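You operate a simulated robot arm through the tools that you are given. There is no shell and no other tool. Be economical: measure what you need, move in short steps, check, and stop when the job is done.

Carry out the task below with a simulated robot arm. There is one attempt and no reset: what you move stays moved.

TASK
Three cover gauges show a gap: give each of those nuts one burst.
Fine: fingers off nut and socket; park the impact wrench after.

Only the result counts: the job must be done as asked and must still hold three seconds after the hand-in. Knocking over, shifting, dropping, spilling or breaking anything else fails it. A push-on lid holds only when it is set on centred and level and pressed home; a screw cap is set on level and turned clockwise until tight.

THE ROBOT
A 6-joint arm with a two-finger parallel gripper, fixed in place. Base frame: the origin is at the foot of the arm, x ahead of it, y to its left, z up. Readings come in m, rad, newtons and seconds.
With the tool pointing down near the work surface it reaches from about 0.26 to 0.68 m from the base axis. Its first joint turns from -1.152 to 1.152 rad. Payload 2.9 kg.
The tool frame sits at the grasp point between the pads (the TCP): z along the fingers, y along the line on which they close. The tips reach 0.03 m beyond it. Largest opening 0.11 m; finger width 0.02, thickness 0.01; the body of the gripper, 0.048 by 0.112 m, starts 0.055 m behind the TCP.
Orientation is told as [roll, pitch, yaw] about the base's x, y, z axes, in that order, counted from this pose: with the fingers straight down and closing along the base's y, the tool's x points along the base's -x, its y along +y and its z along -z.

THE INTERFACE
- The arm moves only by the tool nudge_tool. Its argument "deltas" is a list of rows, each a list of 7 numbers: the shift along the tool's x, y, z in m, then the turn, a rotation vector about the tool's x, y, z in rad, then the opening, from 0 (shut) to 1 (fully open). In form: [[x, y, z, rx, ry, rz, jaw], ...]. A call has 1 to 10 rows; each row is the pose to reach, as a shift and turn from the pose commanded when the call began, along the tool's axes at that moment. A row lasts 0.2 s, in which the tool goes at most 0.05 m and 0.15 rad; a call with a longer step from one row to the next is refused whole, and so is a gripper value outside its range. Where a pose cannot be reached the arm comes as near as it can. A force on the tool above 40 N (or 10 N above the force at the start of the call, whichever is more), or a blocked arm, ends the call early, and 0.2 s more pass. Each finger travels about 0.108 m/s and halts on what it meets, pressing with about 25 N; the grip force reading is that of the motor and also rises with nothing between the fingers. The clock runs only during rows and for 0.2 s after the last one: add rows that repeat a pose to give the fingers time. It gives the time, the measured TCP pose, the force on the tool (base axes), the opening and the grip force at its end, in the units of the frame above (readings bear some noise), with the torque about the TCP (base axes, N m) and any sound that the robot's microphone picked up, and new pictures: "pictures" is both (left out), scene, wrist or none.
- Cameras (640 x 400 px; columns grow to the right, rows downward): "scene" is fixed at [0.0864, 0.4472, 1.3781]; the picture's right is [-0.61, -0.80, 0.00], its down [-0.51, 0.39, -0.77] and it looks along [0.61, -0.47, -0.64] (base axes); focal length 312 px, centre (320, 200). "wrist" rides on the gripper at [0.072, 0.017, -0.103] in the tool frame; the picture's right is [-0.23, 0.97, 0.00], its down [-0.76, -0.18, -0.62] and it looks along [-0.61, -0.14, 0.78] (tool axes); focal length 222 px, centre (320, 200).
- probe_pixels(camera, pixels): for up to 12 pixels [column, row] of the newest picture of that camera ("zoom" is the newest enlarged one), the place [x, y, z] in the base frame of the surface seen there, good to about 0.003 m. It takes no simulated time.
- zoom(camera, box): a new picture of the part [left, top, right, bottom] of that camera's present view, enlarged. It takes no simulated time.
- finish_job(): hands the job in; it is judged then, once.

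Work in short steps. Measure before you move; look again where a grasp or a placing could have gone wrong, and mend it. You have 80 turns and 200 pictures in all, those below and enlarged ones among them. Open the gripper and draw the arm clear of the work before you hand the job in, unless the task says otherwise; then end with one line.

The tools are called after "Request:" by a JSON object that holds its "api" and its "payload". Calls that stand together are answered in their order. nudge_tool: Moves the arm, as the interface text tells. Its arguments: {"type":"object","properties":{"deltas":{"type":"array","items":{"type":"array","items":{"type":"number"}}},"pictures":{"type":"string","enum":["both","scene","wrist","none"]}},"required":["deltas"]} The other tools are called the same way: probe_pixels (camera, pixels) gives the place of the surface under pixels of a picture; zoom (camera, box) takes an enlarged picture of a part of a camera's view; finish_job () hands the job in.

At the start:

```text
time_s: 0.0
position: [0.3553, 0.0635, 1.141]
tool_rot: [-0.001, 0.0, 0.0]
ft_force: [-1.0, 0.1, 0.5]
torque: [0.03, 0.04, 0.01]
grip_width: 0.1103
grip_force: 0.0
```

scene: 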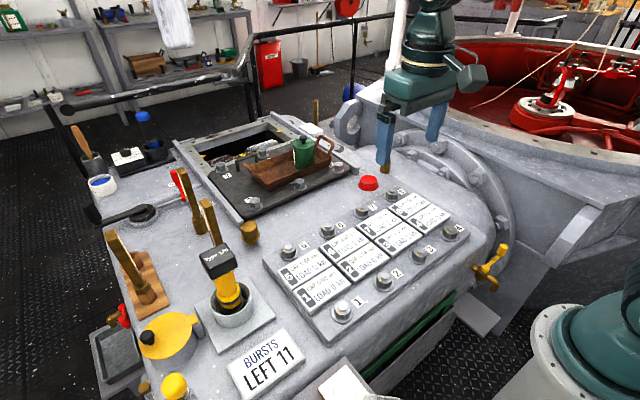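
wrist: 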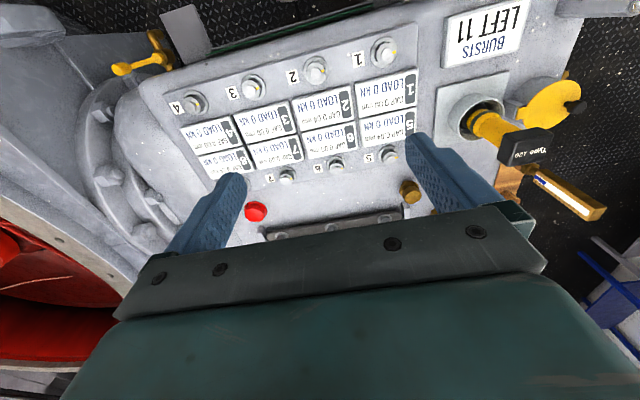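

The plate with eight gauges is at about (365,255) in the scene; I zoom to read gauges and the wrench.

Request:
{"api": "zoom", "payload": {"camera": "scene", "box": [260, 180, 480, 330]}}

Request:
{"api": "zoom", "payload": {"camera": "scene", "box": [170, 180, 300, 400]}}

Request:
{"api": "zoom", "payload": {"camera": "wrist", "box": [160, 20, 440, 220]}}

Request:
{"api": "zoom", "payload": {"camera": "scene", "box": [170, 90, 370, 220]}}

```text
2.67 times, centred on (370, 255) of scene
```

zoom: 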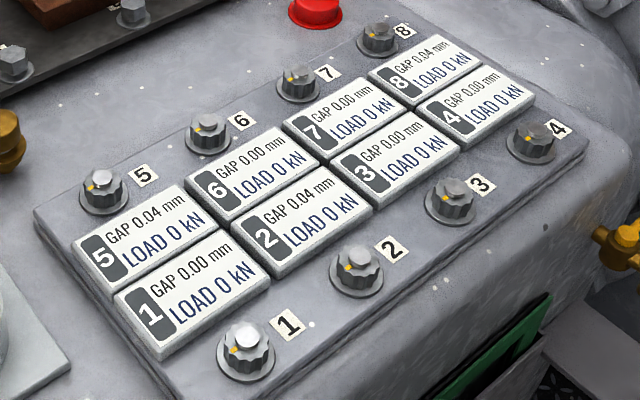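

```text
1.82 times, centred on (235, 290) of scene
```

zoom: 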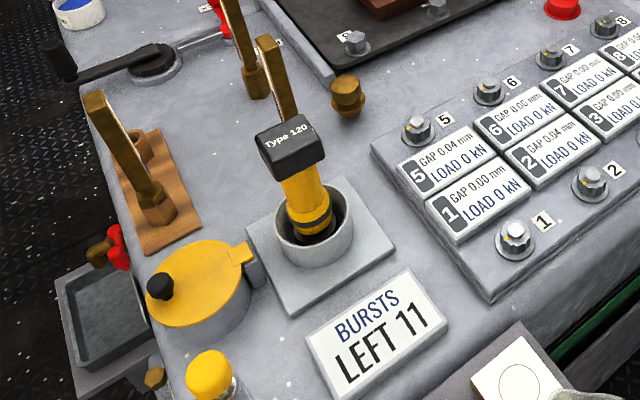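

```text
2.00 times, centred on (300, 120) of wrist
```

zoom: 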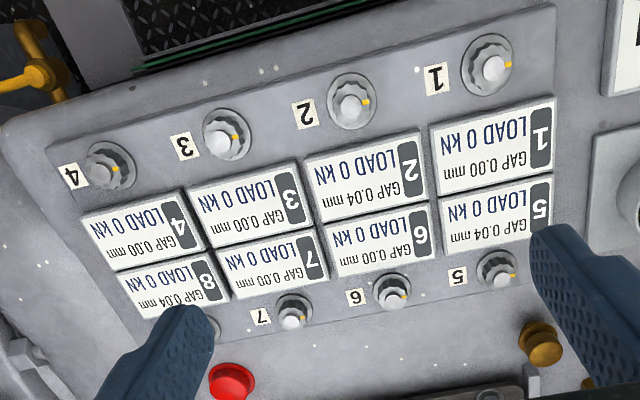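

```text
3.08 times, centred on (270, 155) of scene
```

zoom: 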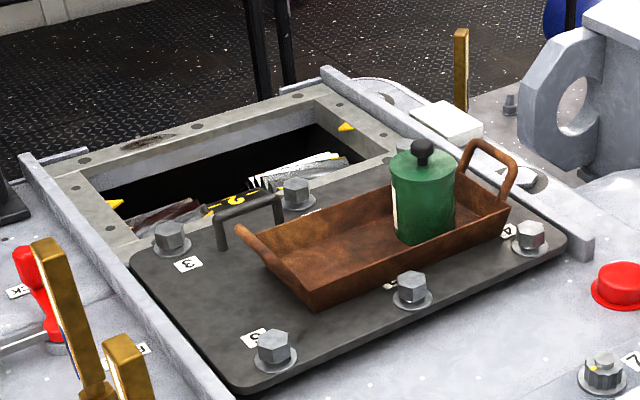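

Gauges 2, 5 and 8 read 0.04 mm and the rest 0.00. Now I measure the wrench (about 228,270), its holder and the nuts.

Request:
{"api": "probe_pixels", "payload": {"camera": "scene", "pixels": [[214, 251], [232, 262], [204, 278], [228, 290], [232, 305], [250, 320], [238, 322], [265, 310], [215, 335], [290, 250], [382, 272], [391, 192]]}}

Request:
{"api": "probe_pixels", "payload": {"camera": "wrist", "pixels": [[388, 55], [316, 70], [254, 87], [195, 103], [389, 156], [337, 165], [287, 176], [525, 145], [490, 128], [470, 118], [465, 110], [450, 90]]}}

Request:
{"api": "zoom", "payload": {"camera": "wrist", "box": [420, 60, 620, 230]}}

Request:
{"api": "zoom", "payload": {"camera": "scene", "box": [190, 230, 280, 350]}}

```text
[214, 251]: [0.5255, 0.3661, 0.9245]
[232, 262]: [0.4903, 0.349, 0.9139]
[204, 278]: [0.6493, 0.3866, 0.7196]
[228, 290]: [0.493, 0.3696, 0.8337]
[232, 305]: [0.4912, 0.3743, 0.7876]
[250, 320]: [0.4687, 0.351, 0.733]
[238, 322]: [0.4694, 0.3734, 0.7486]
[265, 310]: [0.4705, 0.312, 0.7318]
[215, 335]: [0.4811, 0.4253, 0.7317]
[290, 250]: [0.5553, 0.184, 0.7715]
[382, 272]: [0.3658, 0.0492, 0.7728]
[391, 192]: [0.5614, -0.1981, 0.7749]
```

```text
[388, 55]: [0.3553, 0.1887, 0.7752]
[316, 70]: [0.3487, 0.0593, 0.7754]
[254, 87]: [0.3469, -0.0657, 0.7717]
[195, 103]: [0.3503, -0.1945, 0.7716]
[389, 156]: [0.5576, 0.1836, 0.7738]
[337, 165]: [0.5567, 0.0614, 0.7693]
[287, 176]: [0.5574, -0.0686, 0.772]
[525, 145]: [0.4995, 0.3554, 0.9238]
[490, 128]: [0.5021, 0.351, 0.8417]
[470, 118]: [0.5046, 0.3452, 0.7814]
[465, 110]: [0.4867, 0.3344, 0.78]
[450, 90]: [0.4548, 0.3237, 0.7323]
```

```text
2.35 times, centred on (520, 145) of wrist
```

zoom: 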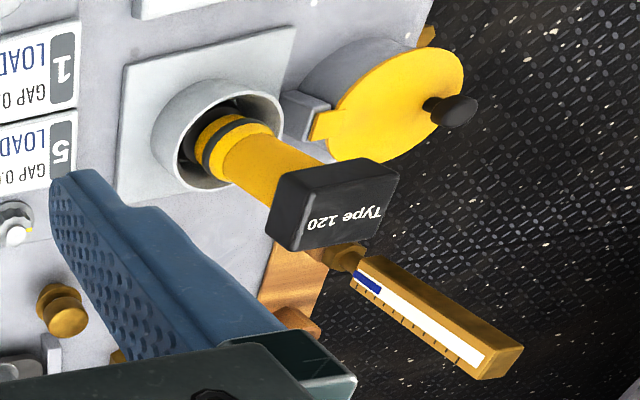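

```text
3.33 times, centred on (235, 290) of scene
```

zoom: 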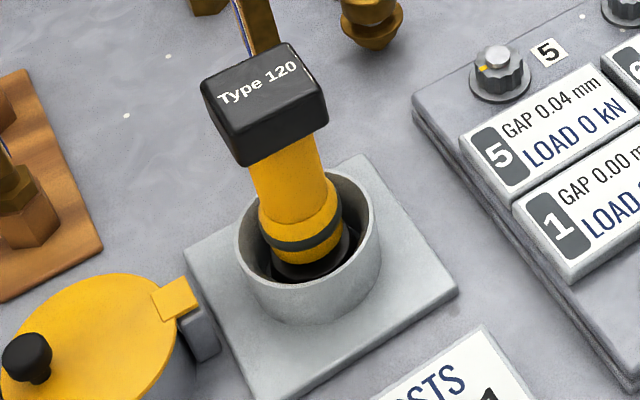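

The wrench stands in a holder near (0.50,0.36), top about 0.92. I move the camera in for a closer look at it.

Request:
{"api": "nudge_tool", "payload": {"deltas": [[0, 0.04, 0.018, 0, 0, 0, 1], [0, 0.08, 0.036, 0, 0, 0, 1], [0, 0.12, 0.054, 0, 0, 0, 1], [0, 0.16, 0.072, 0, 0, 0, 1], [0, 0.2, 0.09, 0, 0, 0, 1], [0, 0.24, 0.108, 0, 0, 0, 1], [0, 0.28, 0.126, 0, 0, 0, 1], [0, 0.317, 0.14, 0, 0, 0, 1]]}}

```text
time_s: 1.8
position: [0.3563, 0.3808, 0.9999]
tool_rot: [-0.002, 0.001, 0.0]
ft_force: [-0.3, -0.4, -0.4]
torque: [-0.04, 0.02, 0.02]
grip_width: 0.11
grip_force: 0.0
```

scene: 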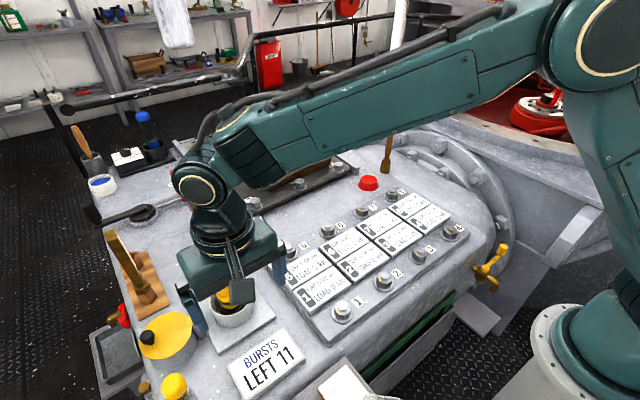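
wrist: 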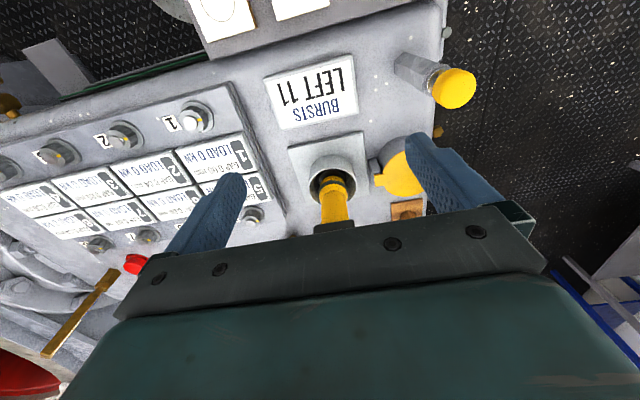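

The gripper hides the wrench's top; I rise so that it shows between the fingers.

Request:
{"api": "nudge_tool", "payload": {"deltas": [[-0.015, -0.007, -0.04, 0, 0, 0, 1], [-0.03, -0.014, -0.08, 0, 0, 0, 1], [-0.045, -0.02, -0.12, 0, 0, 0, 1]], "pictures": "none"}}

Request:
{"api": "zoom", "payload": {"camera": "wrist", "box": [240, 70, 420, 220]}}

```text
time_s: 2.6
position: [0.3998, 0.359, 1.1208]
tool_rot: [0.0, 0.0, -0.001]
ft_force: [-1.1, -0.6, 0.2]
torque: [-0.01, -0.02, 0.0]
grip_width: 0.1098
grip_force: 0.2
```

```text
2.67 times, centred on (330, 145) of wrist
```

zoom: 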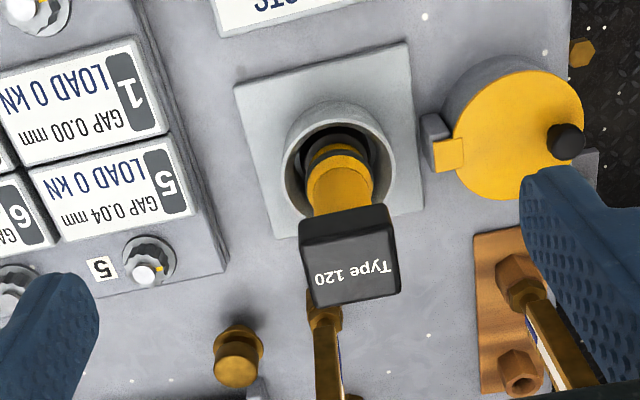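

The battery box shows at zoom (350,255). I probe its edges, the body and the holder rim.

Request:
{"api": "probe_pixels", "payload": {"camera": "zoom", "pixels": [[305, 248], [388, 236], [318, 300], [396, 288], [345, 225], [350, 275], [315, 190], [342, 190], [368, 190], [342, 160], [290, 150], [390, 150]]}}

Request:
{"api": "probe_pixels", "payload": {"camera": "zoom", "pixels": [[340, 108], [286, 170], [393, 165], [345, 145], [240, 90], [407, 45], [420, 205], [146, 274], [303, 225], [386, 210], [150, 245], [35, 10]]}}

```text
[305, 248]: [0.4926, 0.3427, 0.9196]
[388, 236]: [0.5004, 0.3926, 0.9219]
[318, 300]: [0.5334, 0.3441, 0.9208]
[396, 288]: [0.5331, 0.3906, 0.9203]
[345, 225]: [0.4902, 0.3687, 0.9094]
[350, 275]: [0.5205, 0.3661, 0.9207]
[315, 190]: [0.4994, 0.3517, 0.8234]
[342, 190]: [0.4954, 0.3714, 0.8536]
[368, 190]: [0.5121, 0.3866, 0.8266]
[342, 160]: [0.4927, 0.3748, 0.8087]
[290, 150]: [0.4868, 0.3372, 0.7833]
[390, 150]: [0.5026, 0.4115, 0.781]
```

```text
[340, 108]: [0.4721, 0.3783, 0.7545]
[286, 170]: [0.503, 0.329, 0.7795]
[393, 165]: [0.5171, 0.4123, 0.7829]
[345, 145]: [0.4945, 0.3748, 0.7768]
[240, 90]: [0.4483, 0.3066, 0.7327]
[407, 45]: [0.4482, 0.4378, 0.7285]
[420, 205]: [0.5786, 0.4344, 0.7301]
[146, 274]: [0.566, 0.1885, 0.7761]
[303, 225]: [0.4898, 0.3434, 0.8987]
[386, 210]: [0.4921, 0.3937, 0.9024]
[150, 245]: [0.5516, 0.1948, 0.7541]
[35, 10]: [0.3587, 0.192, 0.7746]
```

Battery ≈ 0.05 m square centred near (0.514,0.369). I check the tall brass handle behind it and refine the battery's lower edge.

Request:
{"api": "probe_pixels", "payload": {"camera": "zoom", "pixels": [[325, 320], [328, 350], [330, 390], [345, 207], [345, 212], [344, 200], [325, 218], [365, 208], [400, 260], [305, 270], [392, 292], [240, 350]]}}

Request:
{"api": "nudge_tool", "payload": {"deltas": [[-0.04, 0, 0, 0, 0, 0, 1], [-0.08, 0.004, 0, 0, 0, 0, 1], [-0.114, 0.01, 0, 0, 0, 0, 1]]}}

```text
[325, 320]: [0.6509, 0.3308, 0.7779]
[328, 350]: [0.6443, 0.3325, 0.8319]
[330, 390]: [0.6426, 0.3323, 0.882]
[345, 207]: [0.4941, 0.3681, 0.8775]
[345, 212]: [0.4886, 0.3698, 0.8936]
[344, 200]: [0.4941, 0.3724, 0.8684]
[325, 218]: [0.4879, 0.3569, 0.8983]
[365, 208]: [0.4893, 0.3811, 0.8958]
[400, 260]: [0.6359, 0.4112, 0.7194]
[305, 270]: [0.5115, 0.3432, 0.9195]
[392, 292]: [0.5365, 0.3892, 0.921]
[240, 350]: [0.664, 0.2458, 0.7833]
```

```text
time_s: 3.4
position: [0.5097, 0.3685, 1.1196]
tool_rot: [-0.003, 0.001, 0.0]
ft_force: [-0.3, -0.7, 4.6]
torque: [0.05, -0.04, -0.01]
grip_width: 0.1102
grip_force: 0.1
out of reach, approached as far as the arm can: row 3
```

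scene: 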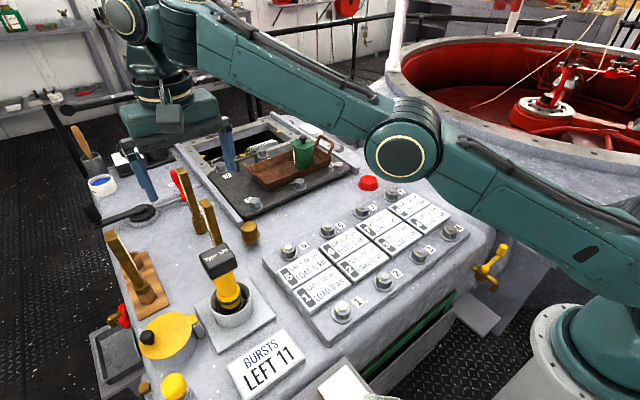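
wrist: 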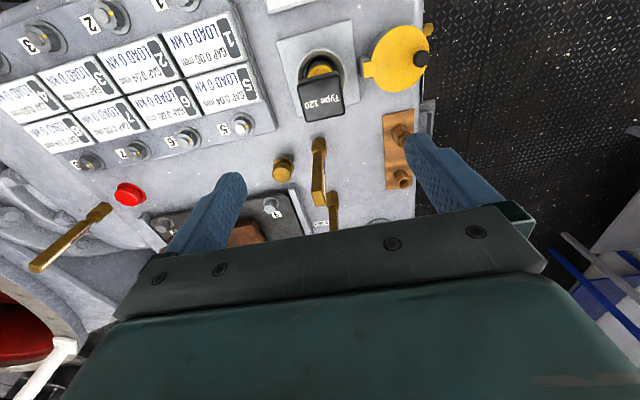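

The tool is above the wrench (wrist shows the box at (322,97)). I descend halfway and check the alignment.

Request:
{"api": "nudge_tool", "payload": {"deltas": [[0, 0, 0.045, 0, 0, 0, 1], [0, 0, 0.09, 0, 0, 0, 1], [0, 0, 0.135, 0, 0, 0, 1], [0, 0, 0.135, 0, 0, 0, 1]], "pictures": "wrist"}}

```text
time_s: 4.4
position: [0.5104, 0.3708, 0.983]
tool_rot: [0.0, 0.0, 0.0]
ft_force: [0.0, -0.4, -0.1]
torque: [0.0, -0.02, -0.01]
grip_width: 0.1101
grip_force: 0.1
```

wrist: 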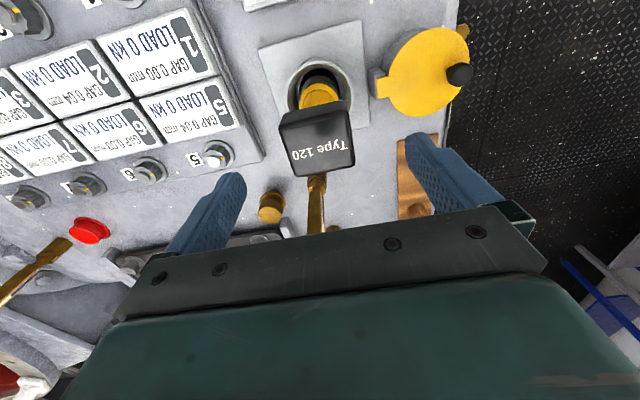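

I refine the box corners from this closer view: top face corners about (281,128), (346,106), (294,177), (356,166).

Request:
{"api": "zoom", "payload": {"camera": "wrist", "box": [260, 60, 380, 190]}}

Request:
{"api": "probe_pixels", "payload": {"camera": "wrist", "pixels": [[283, 130], [349, 110], [296, 174], [353, 164], [318, 122], [325, 168], [290, 155], [350, 138], [323, 93], [304, 100], [335, 90], [220, 152]]}}

```text
3.08 times, centred on (320, 125) of wrist
```

zoom: 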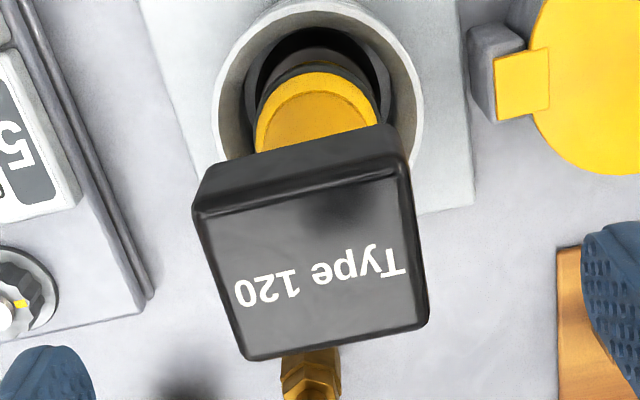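

```text
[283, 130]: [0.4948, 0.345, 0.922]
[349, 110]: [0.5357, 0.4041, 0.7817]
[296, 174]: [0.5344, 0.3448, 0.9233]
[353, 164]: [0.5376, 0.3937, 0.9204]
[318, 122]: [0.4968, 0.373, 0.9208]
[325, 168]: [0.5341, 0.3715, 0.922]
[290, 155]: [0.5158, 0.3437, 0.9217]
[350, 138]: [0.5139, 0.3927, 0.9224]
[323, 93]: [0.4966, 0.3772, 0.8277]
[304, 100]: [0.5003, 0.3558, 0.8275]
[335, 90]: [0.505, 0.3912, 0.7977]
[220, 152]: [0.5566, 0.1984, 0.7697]
```

The box is square to the base, centred at about (0.515,0.370). I descend around it to z ≈ 0.882 and close.

Request:
{"api": "nudge_tool", "payload": {"deltas": [[-0.004, 0, 0.035, 0, 0, 0, 1], [-0.004, 0, 0.07, 0, 0, 0, 1], [-0.004, 0, 0.101, 0, 0, 0, 1], [-0.004, 0, 0.101, 0, 0, 0, 0.7], [-0.004, 0, 0.101, 0, 0, 0, 0.3], [-0.004, 0, 0.101, 0, 0, 0, 0.3]]}}

```text
time_s: 5.8
position: [0.5148, 0.3691, 0.8848]
tool_rot: [0.0, 0.0, 0.001]
ft_force: [0.3, -2.2, 0.7]
torque: [-0.15, 0.04, 0.0]
grip_width: 0.0559
grip_force: 25.3
```

scene: 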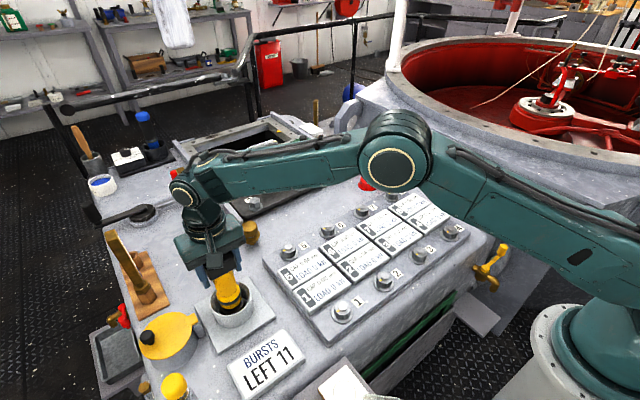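
wrist: 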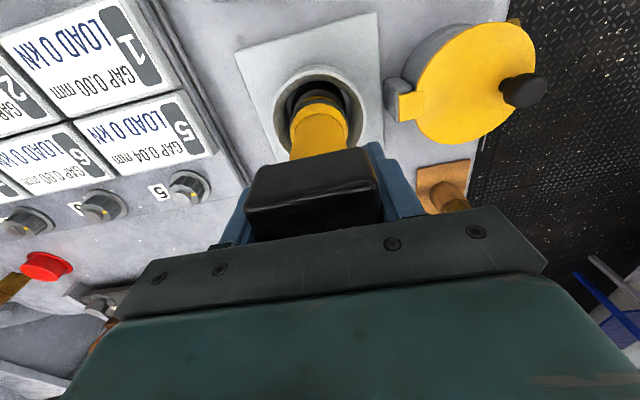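

The fingers hold the box (0.056 m, 25 N). I lift straight up to see the socket and check that it holds.

Request:
{"api": "nudge_tool", "payload": {"deltas": [[0, 0, 0, 0, 0, 0, 0.2], [0, 0, -0.02, 0, 0, 0, 0.2], [0, 0, -0.05, 0, 0, 0, 0.2], [0, 0, -0.085, 0, 0, 0, 0.2], [0, 0, -0.12, 0, 0, 0, 0.2]]}}

Request:
{"api": "zoom", "payload": {"camera": "scene", "box": [150, 170, 310, 350]}}

```text
time_s: 7.0
position: [0.5171, 0.3672, 1.0025]
tool_rot: [-0.001, 0.001, 0.0]
ft_force: [0.3, 0.9, -4.6]
torque: [0.0, -0.04, 0.02]
grip_width: 0.0555
grip_force: 25.2
```

scene: 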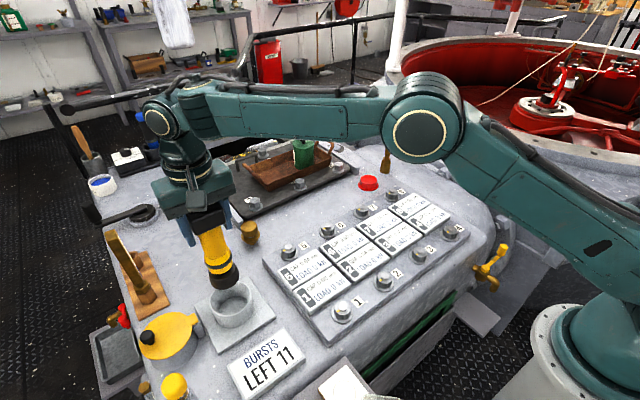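
wrist: 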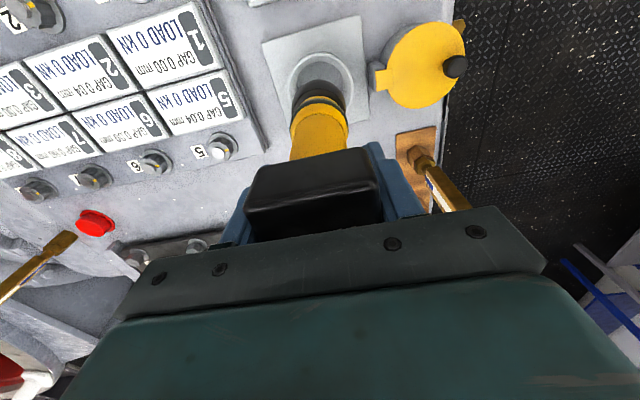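

```text
2.22 times, centred on (230, 260) of scene
```

zoom: 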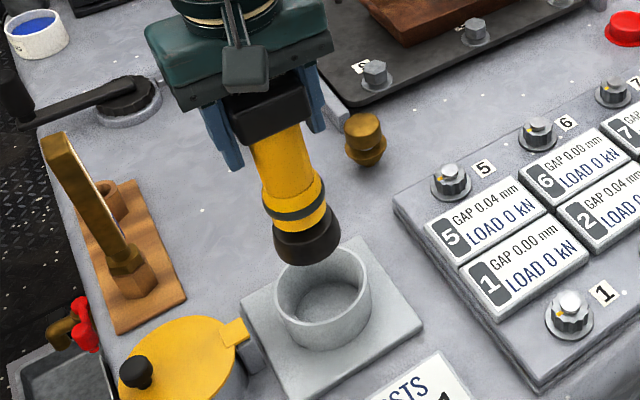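

The wrench came up cleanly. I measure the socket tip (zoom (305,255)) against the TCP.

Request:
{"api": "probe_pixels", "payload": {"camera": "zoom", "pixels": [[307, 261], [305, 250], [280, 250], [337, 240], [305, 235], [275, 235], [338, 220], [290, 190], [325, 310], [340, 320], [450, 172], [568, 300]]}}

Request:
{"api": "probe_pixels", "payload": {"camera": "wrist", "pixels": [[223, 148], [215, 142], [223, 135], [232, 152], [154, 158], [94, 174], [38, 187], [45, 14], [318, 80], [320, 72]]}}

Request:
{"api": "zoom", "payload": {"camera": "wrist", "box": [190, 110, 260, 180]}}

Request:
{"api": "zoom", "payload": {"camera": "scene", "box": [270, 220, 310, 260]}}

```text
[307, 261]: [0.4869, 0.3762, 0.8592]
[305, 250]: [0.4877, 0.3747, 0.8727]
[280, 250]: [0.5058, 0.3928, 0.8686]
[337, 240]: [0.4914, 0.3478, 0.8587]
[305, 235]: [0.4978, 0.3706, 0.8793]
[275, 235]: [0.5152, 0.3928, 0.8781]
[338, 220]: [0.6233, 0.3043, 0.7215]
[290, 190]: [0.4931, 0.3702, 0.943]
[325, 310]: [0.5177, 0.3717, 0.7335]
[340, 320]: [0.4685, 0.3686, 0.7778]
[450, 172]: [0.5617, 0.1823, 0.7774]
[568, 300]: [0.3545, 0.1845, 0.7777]
```

```text
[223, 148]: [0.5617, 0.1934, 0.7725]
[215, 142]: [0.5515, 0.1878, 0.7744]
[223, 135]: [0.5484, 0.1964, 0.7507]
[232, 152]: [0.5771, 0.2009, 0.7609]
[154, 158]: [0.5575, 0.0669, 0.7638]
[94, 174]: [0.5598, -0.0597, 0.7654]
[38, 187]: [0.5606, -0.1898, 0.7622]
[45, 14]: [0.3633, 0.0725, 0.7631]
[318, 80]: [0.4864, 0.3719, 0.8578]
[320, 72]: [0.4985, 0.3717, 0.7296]
```

```text
5.71 times, centred on (225, 145) of wrist
```

zoom: 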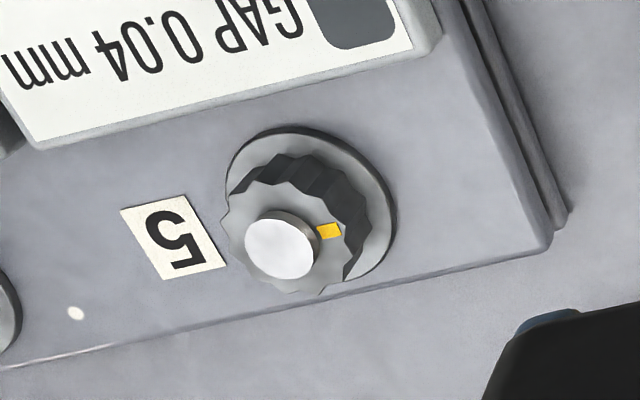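

```text
10.00 times, centred on (290, 240) of scene
```

zoom: 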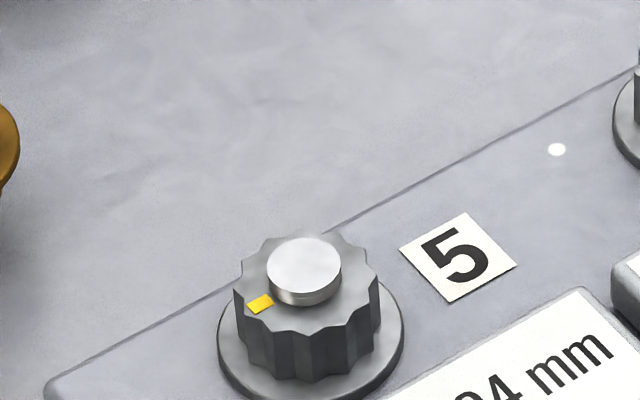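

I probe nut 5's stud and edges more finely in the zoom.

Request:
{"api": "probe_pixels", "payload": {"camera": "zoom", "pixels": [[303, 265], [275, 262], [332, 262], [303, 243], [303, 288], [250, 280], [370, 280], [305, 310], [345, 240], [223, 340], [400, 340], [310, 392]]}}

Request:
{"api": "zoom", "payload": {"camera": "scene", "box": [362, 252, 402, 292]}}

Request:
{"api": "probe_pixels", "payload": {"camera": "scene", "pixels": [[289, 247], [326, 229], [361, 210], [391, 192], [342, 304], [382, 271], [417, 250], [449, 229]]}}

```text
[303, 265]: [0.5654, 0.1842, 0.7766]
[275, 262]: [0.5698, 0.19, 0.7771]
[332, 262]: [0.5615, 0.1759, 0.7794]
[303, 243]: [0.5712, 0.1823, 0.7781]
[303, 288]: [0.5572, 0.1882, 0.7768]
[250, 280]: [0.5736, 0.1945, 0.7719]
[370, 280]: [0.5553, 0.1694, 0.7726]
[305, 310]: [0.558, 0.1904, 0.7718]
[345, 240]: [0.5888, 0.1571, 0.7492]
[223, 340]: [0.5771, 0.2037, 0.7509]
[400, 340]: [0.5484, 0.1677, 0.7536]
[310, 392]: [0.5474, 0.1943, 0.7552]
```

```text
10.00 times, centred on (382, 272) of scene
```

zoom: 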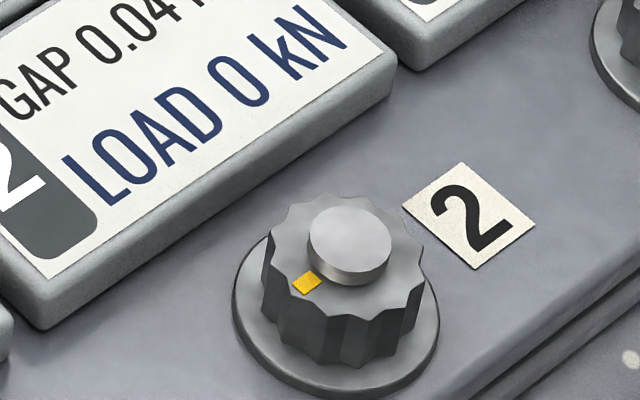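

```text
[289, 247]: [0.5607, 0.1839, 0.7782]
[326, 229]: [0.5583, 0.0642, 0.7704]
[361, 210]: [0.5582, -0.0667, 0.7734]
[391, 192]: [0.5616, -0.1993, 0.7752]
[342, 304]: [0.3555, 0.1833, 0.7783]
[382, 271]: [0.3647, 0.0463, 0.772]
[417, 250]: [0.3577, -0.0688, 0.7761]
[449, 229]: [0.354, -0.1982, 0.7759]
```

Nut 5's stud is at about (0.563,0.185), top 0.777; the socket tip hangs about 0.147 below the TCP. I move above it, with the tip a little clear.

Request:
{"api": "nudge_tool", "payload": {"deltas": [[-0.01, -0.04, 0, 0, 0, 0, 0.2], [-0.022, -0.08, 0, 0, 0, 0, 0.2], [-0.034, -0.12, 0, 0, 0, 0, 0.2], [-0.042, -0.155, 0.0, 0, 0, 0, 0.2], [-0.047, -0.183, 0.0, 0, 0, 0, 0.2], [-0.047, -0.183, 0.035, 0, 0, 0, 0.2], [-0.047, -0.183, 0.035, 0, 0, 0, 0.2]]}}

Request:
{"api": "zoom", "payload": {"camera": "scene", "box": [250, 180, 330, 260]}}

Request:
{"api": "zoom", "payload": {"camera": "wrist", "box": [270, 40, 370, 140]}}

```text
time_s: 8.6
position: [0.5642, 0.1868, 0.9678]
tool_rot: [-0.001, 0.001, 0.001]
ft_force: [-0.1, 0.1, -4.9]
torque: [0.0, -0.01, 0.0]
grip_width: 0.0561
grip_force: 25.2
```

scene: 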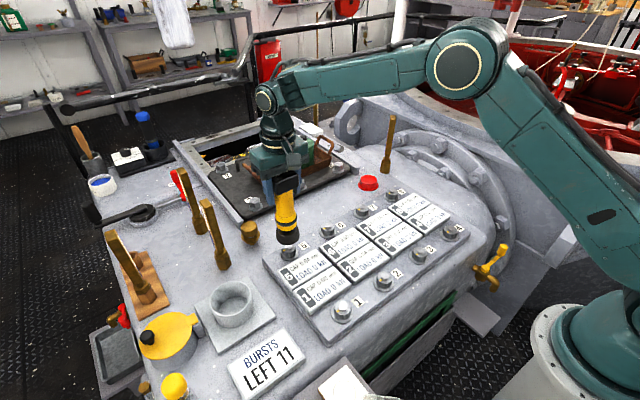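
wrist: 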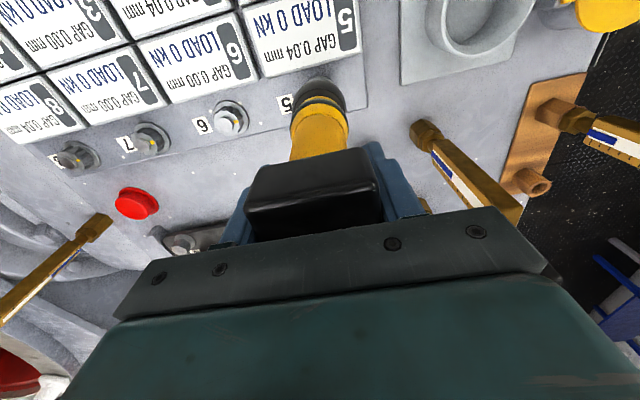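

```text
5.00 times, centred on (290, 220) of scene
```

zoom: 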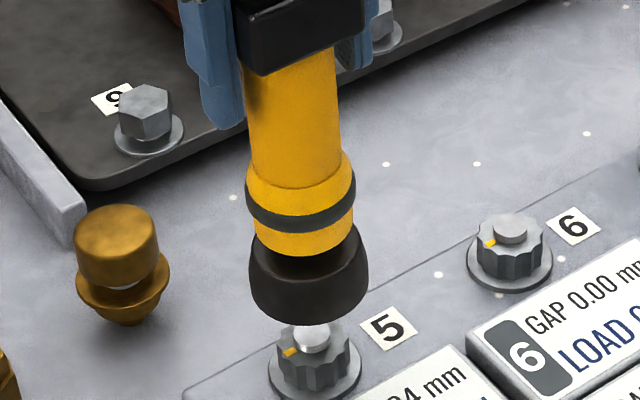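

```text
4.00 times, centred on (320, 90) of wrist
```

zoom: 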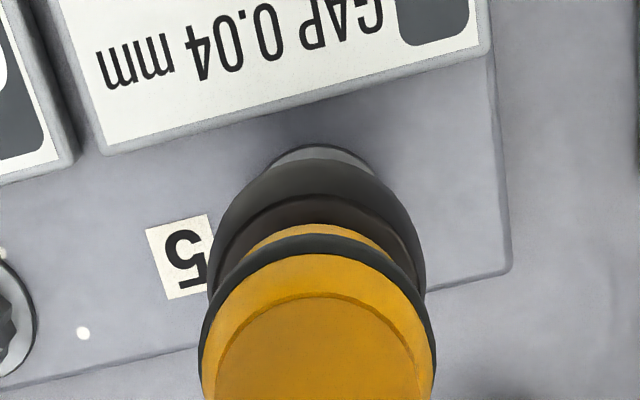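

Lateral alignment looks good; I probe the socket rim and stud with the same camera to check the fore-aft offset.

Request:
{"api": "zoom", "payload": {"camera": "scene", "box": [270, 220, 310, 260]}}

Request:
{"api": "probe_pixels", "payload": {"camera": "zoom", "pixels": [[295, 240], [250, 230], [340, 228], [205, 200], [390, 195], [300, 220], [190, 170], [410, 160], [310, 268], [260, 290], [370, 280], [310, 300]]}}

Request:
{"api": "probe_pixels", "payload": {"camera": "wrist", "pixels": [[317, 82], [305, 86], [330, 84], [320, 92], [297, 98], [344, 98], [320, 76], [320, 78]]}}

```text
10.00 times, centred on (290, 240) of scene
```

zoom: 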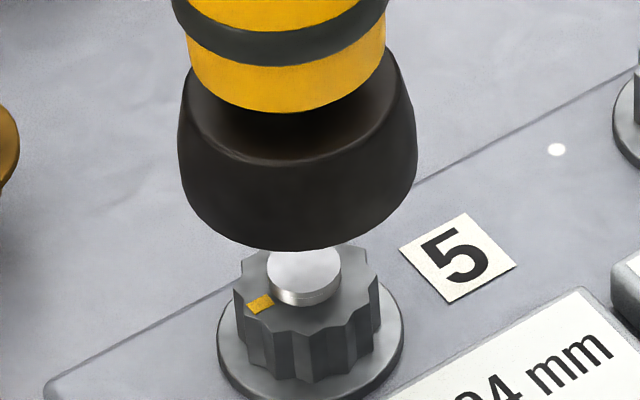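

```text
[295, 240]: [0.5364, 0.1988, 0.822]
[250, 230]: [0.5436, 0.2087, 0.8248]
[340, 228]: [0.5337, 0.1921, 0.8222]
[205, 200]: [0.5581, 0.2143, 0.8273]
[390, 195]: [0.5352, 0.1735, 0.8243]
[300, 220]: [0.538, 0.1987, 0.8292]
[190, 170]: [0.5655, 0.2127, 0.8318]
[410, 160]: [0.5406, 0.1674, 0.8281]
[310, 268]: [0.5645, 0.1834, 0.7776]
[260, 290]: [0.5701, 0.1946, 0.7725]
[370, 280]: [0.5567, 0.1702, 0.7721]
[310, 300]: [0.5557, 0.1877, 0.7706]
```

```text
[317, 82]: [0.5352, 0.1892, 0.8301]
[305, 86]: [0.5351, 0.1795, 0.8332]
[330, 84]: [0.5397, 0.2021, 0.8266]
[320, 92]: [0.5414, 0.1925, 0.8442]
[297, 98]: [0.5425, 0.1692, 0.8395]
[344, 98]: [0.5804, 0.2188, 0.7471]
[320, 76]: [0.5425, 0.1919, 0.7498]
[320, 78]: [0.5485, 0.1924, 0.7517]
```

Rim fit gives the socket centre near (0.558,0.1875) versus stud (0.564,0.184). I correct by (+5,−3) mm and lower to just above the stud.

Request:
{"api": "nudge_tool", "payload": {"deltas": [[-0.005, -0.003, 0, 0, 0, 0, 0.2], [-0.005, -0.003, 0.032, 0, 0, 0, 0.2], [-0.005, -0.003, 0.032, 0, 0, 0, 0.2]], "pictures": "none"}}

Request:
{"api": "zoom", "payload": {"camera": "scene", "box": [270, 220, 310, 260]}}

Request:
{"api": "zoom", "payload": {"camera": "wrist", "box": [280, 50, 360, 130]}}

```text
time_s: 9.4
position: [0.5686, 0.1831, 0.9366]
tool_rot: [0.001, 0.0, 0.0]
ft_force: [-0.6, -0.2, -4.0]
torque: [0.01, 0.03, -0.02]
grip_width: 0.0561
grip_force: 25.4
```

```text
10.00 times, centred on (290, 240) of scene
```

zoom: 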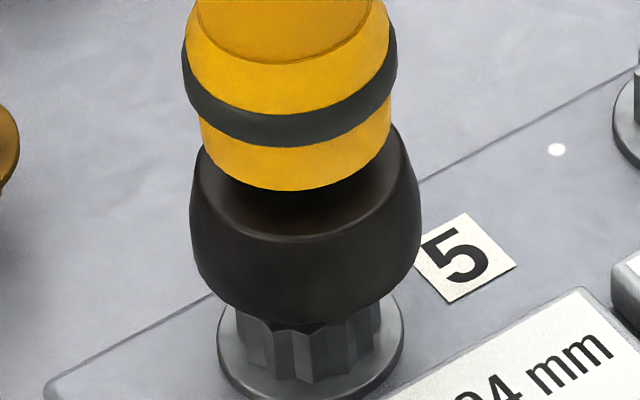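

```text
5.00 times, centred on (320, 90) of wrist
```

zoom: 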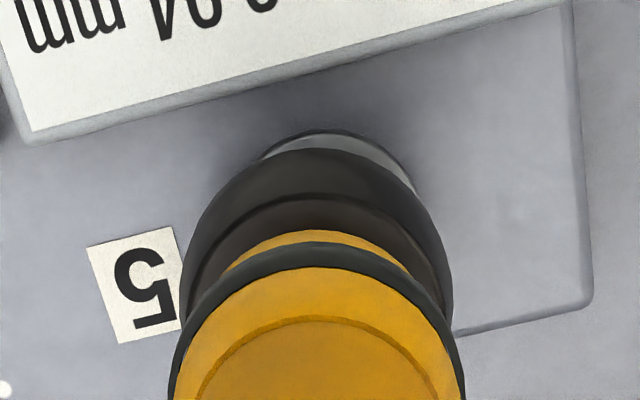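

Both views hint the socket is about 1 mm off in −y; I shift +1 mm in y and lower gently, watching the force.

Request:
{"api": "nudge_tool", "payload": {"deltas": [[0, 0.001, 0, 0, 0, 0, 0.2], [0, 0.001, 0.006, 0, 0, 0, 0.2], [0, 0.001, 0.012, 0, 0, 0, 0.2], [0, 0.001, 0.018, 0, 0, 0, 0.2]], "pictures": "none"}}

Request:
{"api": "zoom", "payload": {"camera": "scene", "box": [270, 220, 310, 260]}}

```text
time_s: 10.4
position: [0.5694, 0.1831, 0.918]
tool_rot: [-0.001, -0.001, -0.001]
ft_force: [0.1, -0.2, -4.2]
torque: [0.0, -0.01, -0.01]
grip_width: 0.0561
grip_force: 25.2
```

```text
10.00 times, centred on (290, 240) of scene
```

zoom: 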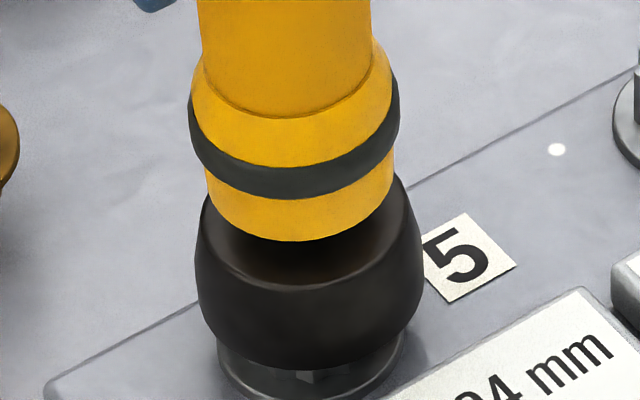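

No contact yet and the socket passes over the stud. I continue down in 3 mm steps.

Request:
{"api": "nudge_tool", "payload": {"deltas": [[0, 0, 0.003, 0, 0, 0, 0.2], [0, 0, 0.006, 0, 0, 0, 0.2], [0, 0, 0.009, 0, 0, 0, 0.2]], "pictures": "none"}}

Request:
{"api": "zoom", "payload": {"camera": "scene", "box": [270, 220, 310, 260]}}

Request:
{"api": "zoom", "payload": {"camera": "wrist", "box": [280, 50, 360, 130]}}

```text
time_s: 11.2
position: [0.5685, 0.1842, 0.9098]
tool_rot: [0.0, -0.003, 0.002]
ft_force: [-1.3, 3.8, 5.7]
torque: [0.61, 0.35, -0.02]
grip_width: 0.0559
grip_force: 24.7
```

```text
10.00 times, centred on (290, 240) of scene
```

zoom: 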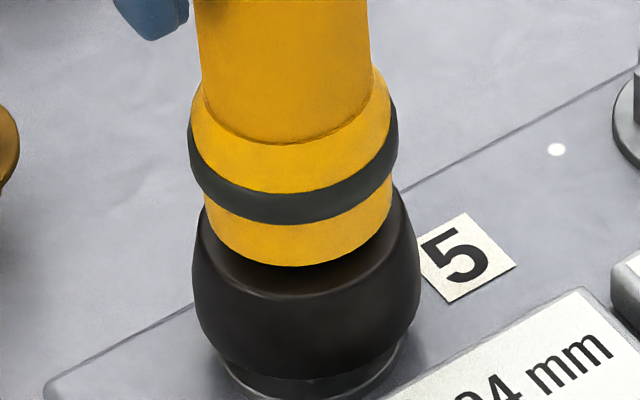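

```text
5.00 times, centred on (320, 90) of wrist
```

zoom: 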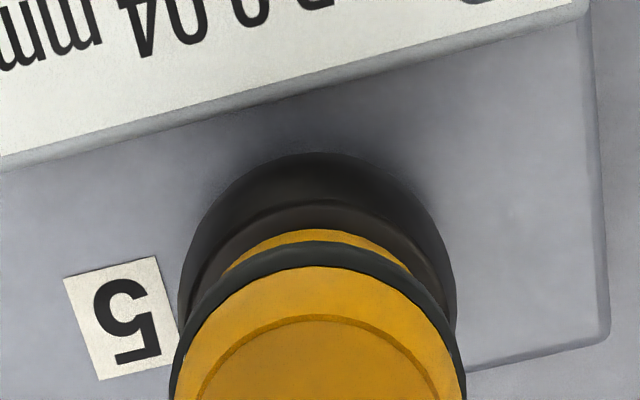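

Contact: the nut pushes the socket toward +y and slightly −x (Fy 3.8, Fx −1.3). I comply by shifting that way and watch the side force.

Request:
{"api": "nudge_tool", "payload": {"deltas": [[0.0005, 0.0015, -0.001, 0, 0, 0, 0.2], [0.0007, 0.002, -0.001, 0, 0, 0, 0.2], [0.0007, 0.002, 0.001, 0, 0, 0, 0.2]], "pictures": "none"}}

```text
time_s: 12.0
position: [0.5681, 0.1861, 0.9082]
tool_rot: [0.001, 0.0, 0.0]
ft_force: [-0.3, -0.1, -4.4]
torque: [0.02, 0.01, -0.01]
grip_width: 0.056
grip_force: 25.1
```

Side forces vanished. I go on down.

Request:
{"api": "nudge_tool", "payload": {"deltas": [[0, 0, 0.002, 0, 0, 0, 0.2], [0, 0, 0.004, 0, 0, 0, 0.2], [0, 0, 0.006, 0, 0, 0, 0.2]], "pictures": "none"}}

Request:
{"api": "zoom", "payload": {"camera": "scene", "box": [260, 220, 340, 290]}}

```text
time_s: 12.8
position: [0.5675, 0.1849, 0.9044]
tool_rot: [-0.001, -0.001, 0.0]
ft_force: [-2.2, -1.0, 4.0]
torque: [-0.18, 0.31, 0.02]
grip_width: 0.0562
grip_force: 25.2
```

```text
5.71 times, centred on (300, 255) of scene
```

zoom: 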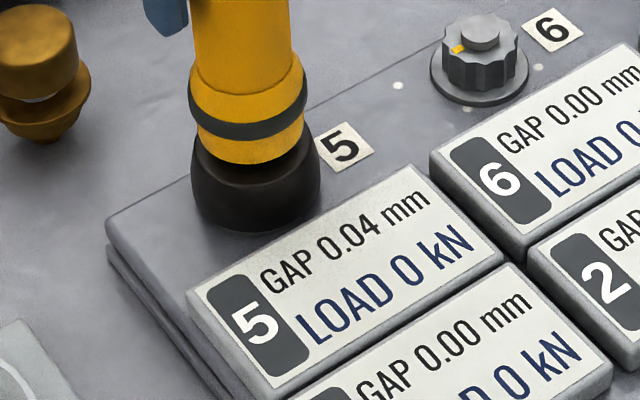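

Fx −2.2 N asks for ~0.7 mm toward −x; the socket is nearly on the flange. I shift and press lightly.

Request:
{"api": "nudge_tool", "payload": {"deltas": [[0.0008, 0, 0, 0, 0, 0, 0.2], [0.0008, 0, 0.0015, 0, 0, 0, 0.2], [0.0008, 0, 0.0015, 0, 0, 0, 0.2]], "pictures": "none"}}

Request:
{"api": "zoom", "payload": {"camera": "scene", "box": [260, 220, 340, 290]}}

```text
time_s: 13.6
position: [0.5672, 0.1856, 0.9018]
tool_rot: [0.0, -0.002, -0.002]
ft_force: [5.3, -2.5, 5.5]
torque: [-0.33, -0.5, -0.12]
grip_width: 0.0562
grip_force: 25.0
```

```text
5.71 times, centred on (300, 255) of scene
```

zoom: 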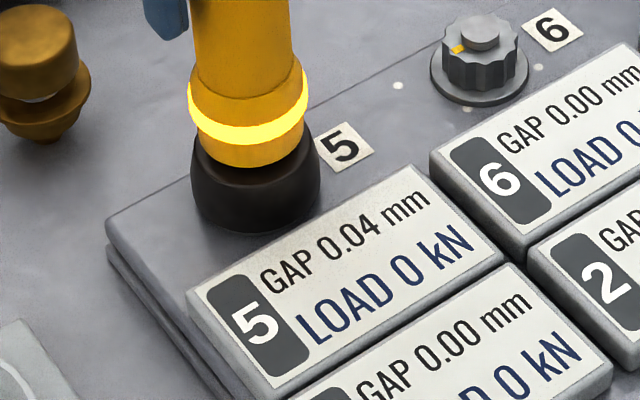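

The ring on the wrench lit up: the socket has engaged. I hold briefly and look and listen before pressing more.

Request:
{"api": "nudge_tool", "payload": {"deltas": [[-0.0005, -0.0003, 0, 0, 0, 0, 0.2]], "pictures": "scene"}}

Request:
{"api": "zoom", "payload": {"camera": "scene", "box": [240, 220, 340, 290]}}

```text
time_s: 14.0
position: [0.5671, 0.1842, 0.9011]
tool_rot: [-0.001, -0.003, -0.001]
ft_force: [4.3, -0.4, 5.8]
torque: [-0.09, -0.51, -0.11]
grip_width: 0.0559
grip_force: 24.7
```

scene: 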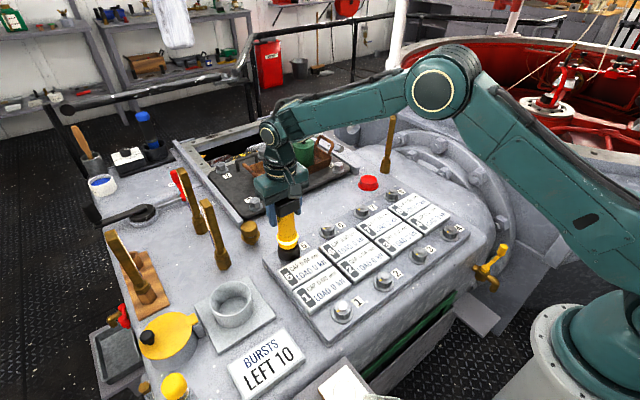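

```text
5.71 times, centred on (290, 255) of scene
```

zoom: 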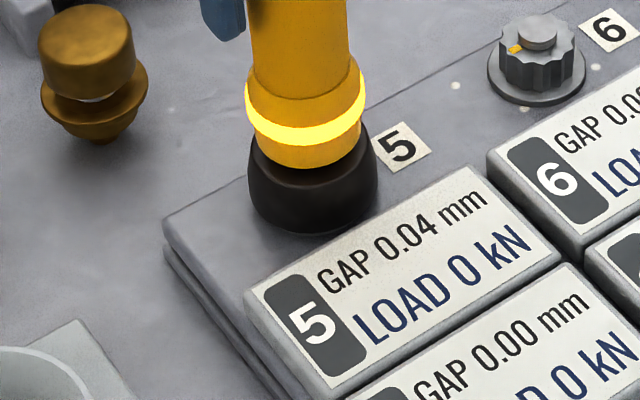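

Bursts left now 10: the burst has been triggered. I hold still until it ends.

Request:
{"api": "nudge_tool", "payload": {"deltas": [[0, 0, 0, 0, 0, 0, 0.2], [0, 0, 0, 0, 0, 0, 0.2], [0, 0, 0, 0, 0, 0, 0.2], [0, 0, 0, 0, 0, 0, 0.2]], "pictures": "none"}}

Request:
{"api": "zoom", "payload": {"camera": "scene", "box": [220, 220, 340, 390]}}

```text
time_s: 15.0
position: [0.5676, 0.1854, 0.9009]
tool_rot: [0.001, -0.001, 0.0]
ft_force: [3.5, 1.1, 5.2]
torque: [0.22, -0.49, 0.0]
grip_width: 0.0558
grip_force: 25.1
```

```text
2.35 times, centred on (280, 305) of scene
```

zoom: 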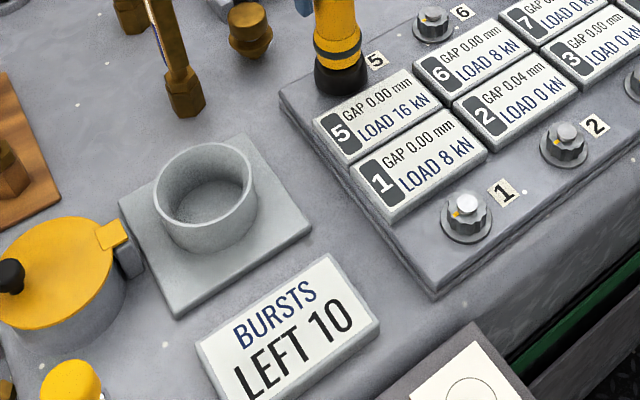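

Burst done: gauge 5 reads 0.00 mm, 16 kN, and the ring is dark. I lift straight off and measure nuts 2 and 8.

Request:
{"api": "nudge_tool", "payload": {"deltas": [[0, 0, -0.01, 0, 0, 0, 0.2], [0, 0, -0.03, 0, 0, 0, 0.2], [0, 0, -0.07, 0, 0, 0, 0.2]], "pictures": "scene"}}

Request:
{"api": "zoom", "payload": {"camera": "scene", "box": [362, 252, 402, 292]}}

Request:
{"api": "probe_pixels", "payload": {"camera": "zoom", "pixels": [[349, 240], [325, 236], [372, 236], [349, 215], [349, 262], [280, 250], [410, 250], [345, 310], [240, 310], [432, 320], [330, 390], [300, 283]]}}

Request:
{"api": "zoom", "payload": {"camera": "scene", "box": [371, 172, 411, 212]}}

```text
time_s: 15.8
position: [0.5658, 0.1828, 0.9705]
tool_rot: [0.0, 0.001, -0.002]
ft_force: [-0.4, 0.6, -4.5]
torque: [0.03, 0.04, -0.02]
grip_width: 0.0558
grip_force: 25.1
```

scene: 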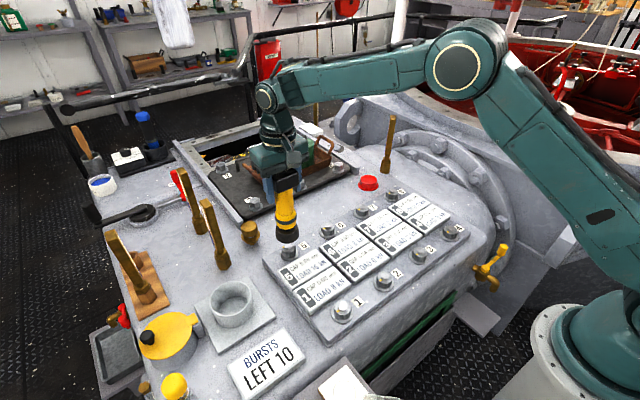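

```text
10.00 times, centred on (382, 272) of scene
```

zoom: 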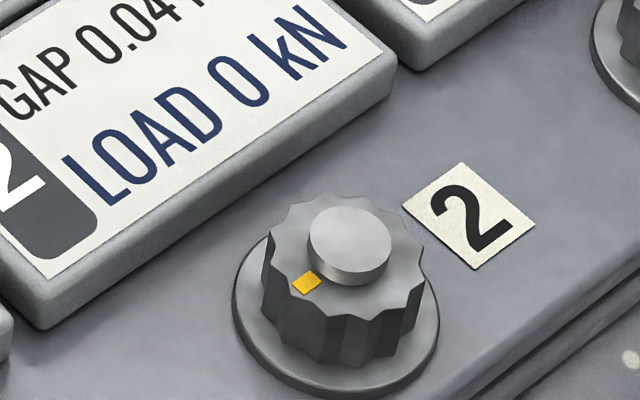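

```text
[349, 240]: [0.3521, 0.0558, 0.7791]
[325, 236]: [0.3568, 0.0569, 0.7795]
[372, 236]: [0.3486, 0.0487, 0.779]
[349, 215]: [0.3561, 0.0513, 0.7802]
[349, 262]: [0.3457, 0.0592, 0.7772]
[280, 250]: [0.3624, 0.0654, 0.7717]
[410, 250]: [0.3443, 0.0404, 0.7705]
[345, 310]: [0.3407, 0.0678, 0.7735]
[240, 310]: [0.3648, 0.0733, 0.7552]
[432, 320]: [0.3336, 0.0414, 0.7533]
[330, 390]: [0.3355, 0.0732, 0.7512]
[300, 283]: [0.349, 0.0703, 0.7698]
```

```text
10.00 times, centred on (391, 192) of scene
```

zoom: 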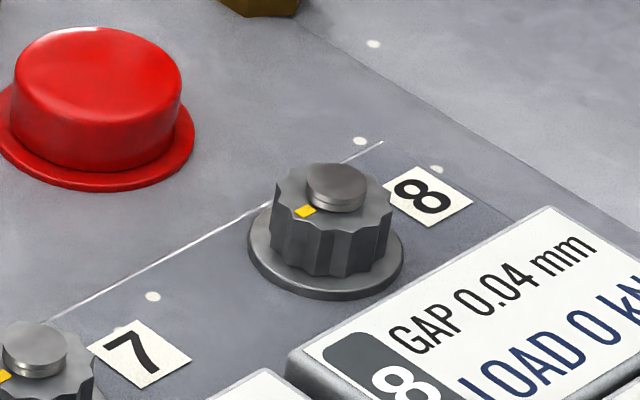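

I probe nut 8's stud too (zoom (336,185)).

Request:
{"api": "probe_pixels", "payload": {"camera": "zoom", "pixels": [[336, 183], [315, 180], [357, 180], [336, 167], [336, 196], [285, 195], [383, 195], [336, 225], [250, 260], [402, 260], [325, 298], [36, 345]]}}

Request:
{"api": "nudge_tool", "payload": {"deltas": [[0.035, -0.022, 0, 0, 0, 0, 0.2], [0.07, -0.044, 0, 0, 0, 0, 0.2], [0.105, -0.066, 0, 0, 0, 0, 0.2], [0.14, -0.088, 0, 0, 0, 0, 0.2], [0.175, -0.11, 0, 0, 0, 0, 0.2], [0.212, -0.129, 0, 0, 0, 0, 0.2], [0.212, -0.129, 0.028, 0, 0, 0, 0.2], [0.212, -0.129, 0.028, 0, 0, 0, 0.2]], "pictures": "none"}}

Request:
{"api": "zoom", "payload": {"camera": "scene", "box": [362, 252, 402, 292]}}

Request:
{"api": "zoom", "payload": {"camera": "wrist", "box": [280, 50, 360, 130]}}

```text
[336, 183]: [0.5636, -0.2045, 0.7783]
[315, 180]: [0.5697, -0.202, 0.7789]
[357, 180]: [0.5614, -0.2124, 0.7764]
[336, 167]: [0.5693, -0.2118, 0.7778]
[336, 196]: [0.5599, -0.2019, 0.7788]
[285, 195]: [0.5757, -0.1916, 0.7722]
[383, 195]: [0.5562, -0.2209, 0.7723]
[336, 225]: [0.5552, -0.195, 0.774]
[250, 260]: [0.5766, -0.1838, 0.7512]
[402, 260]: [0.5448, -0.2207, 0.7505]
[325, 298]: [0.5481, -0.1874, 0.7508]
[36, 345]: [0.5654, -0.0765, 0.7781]
```

```text
time_s: 17.6
position: [0.3567, 0.056, 0.9441]
tool_rot: [-0.001, 0.0, 0.0]
ft_force: [0.3, -0.6, -5.2]
torque: [0.01, 0.01, -0.02]
grip_width: 0.056
grip_force: 25.1
```

```text
10.00 times, centred on (382, 272) of scene
```

zoom: 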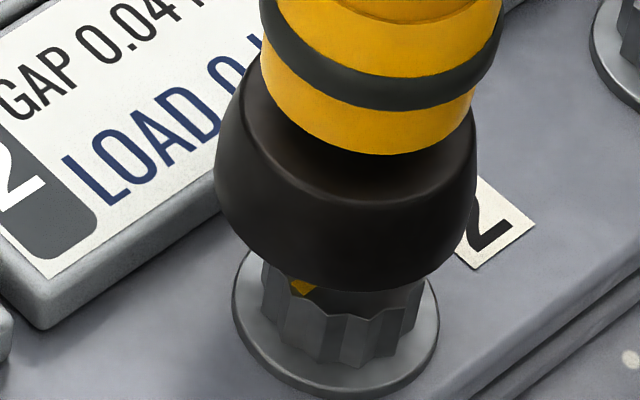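

```text
5.00 times, centred on (320, 90) of wrist
```

zoom: 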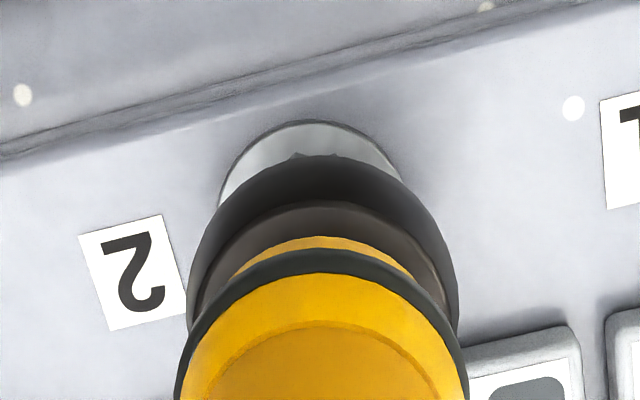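

Both views show the socket about 2.5 mm too far toward +y of nut 2. I correct and lower to near contact.

Request:
{"api": "nudge_tool", "payload": {"deltas": [[0.0003, -0.0023, 0, 0, 0, 0, 0.2], [0.0003, -0.0023, 0.015, 0, 0, 0, 0.2], [0.0003, -0.0023, 0.026, 0, 0, 0, 0.2], [0.0003, -0.0023, 0.03, 0, 0, 0, 0.2], [0.0003, -0.0023, 0.034, 0, 0, 0, 0.2]], "pictures": "none"}}

Request:
{"api": "zoom", "payload": {"camera": "scene", "box": [362, 252, 402, 292]}}

```text
time_s: 18.8
position: [0.3546, 0.0535, 0.91]
tool_rot: [0.002, 0.001, 0.001]
ft_force: [-4.5, 1.4, 7.5]
torque: [0.37, 0.82, 0.01]
grip_width: 0.0557
grip_force: 25.2
```

```text
10.00 times, centred on (382, 272) of scene
```

zoom: 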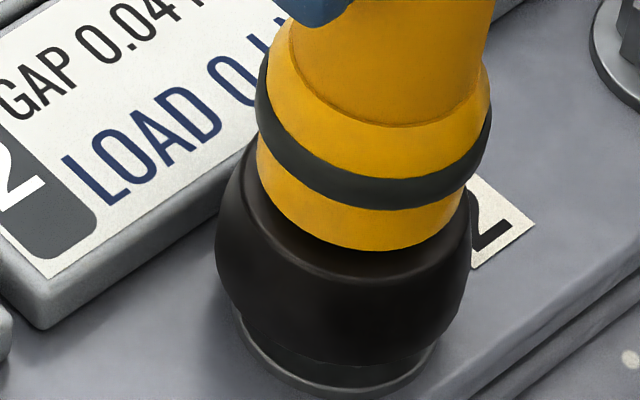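

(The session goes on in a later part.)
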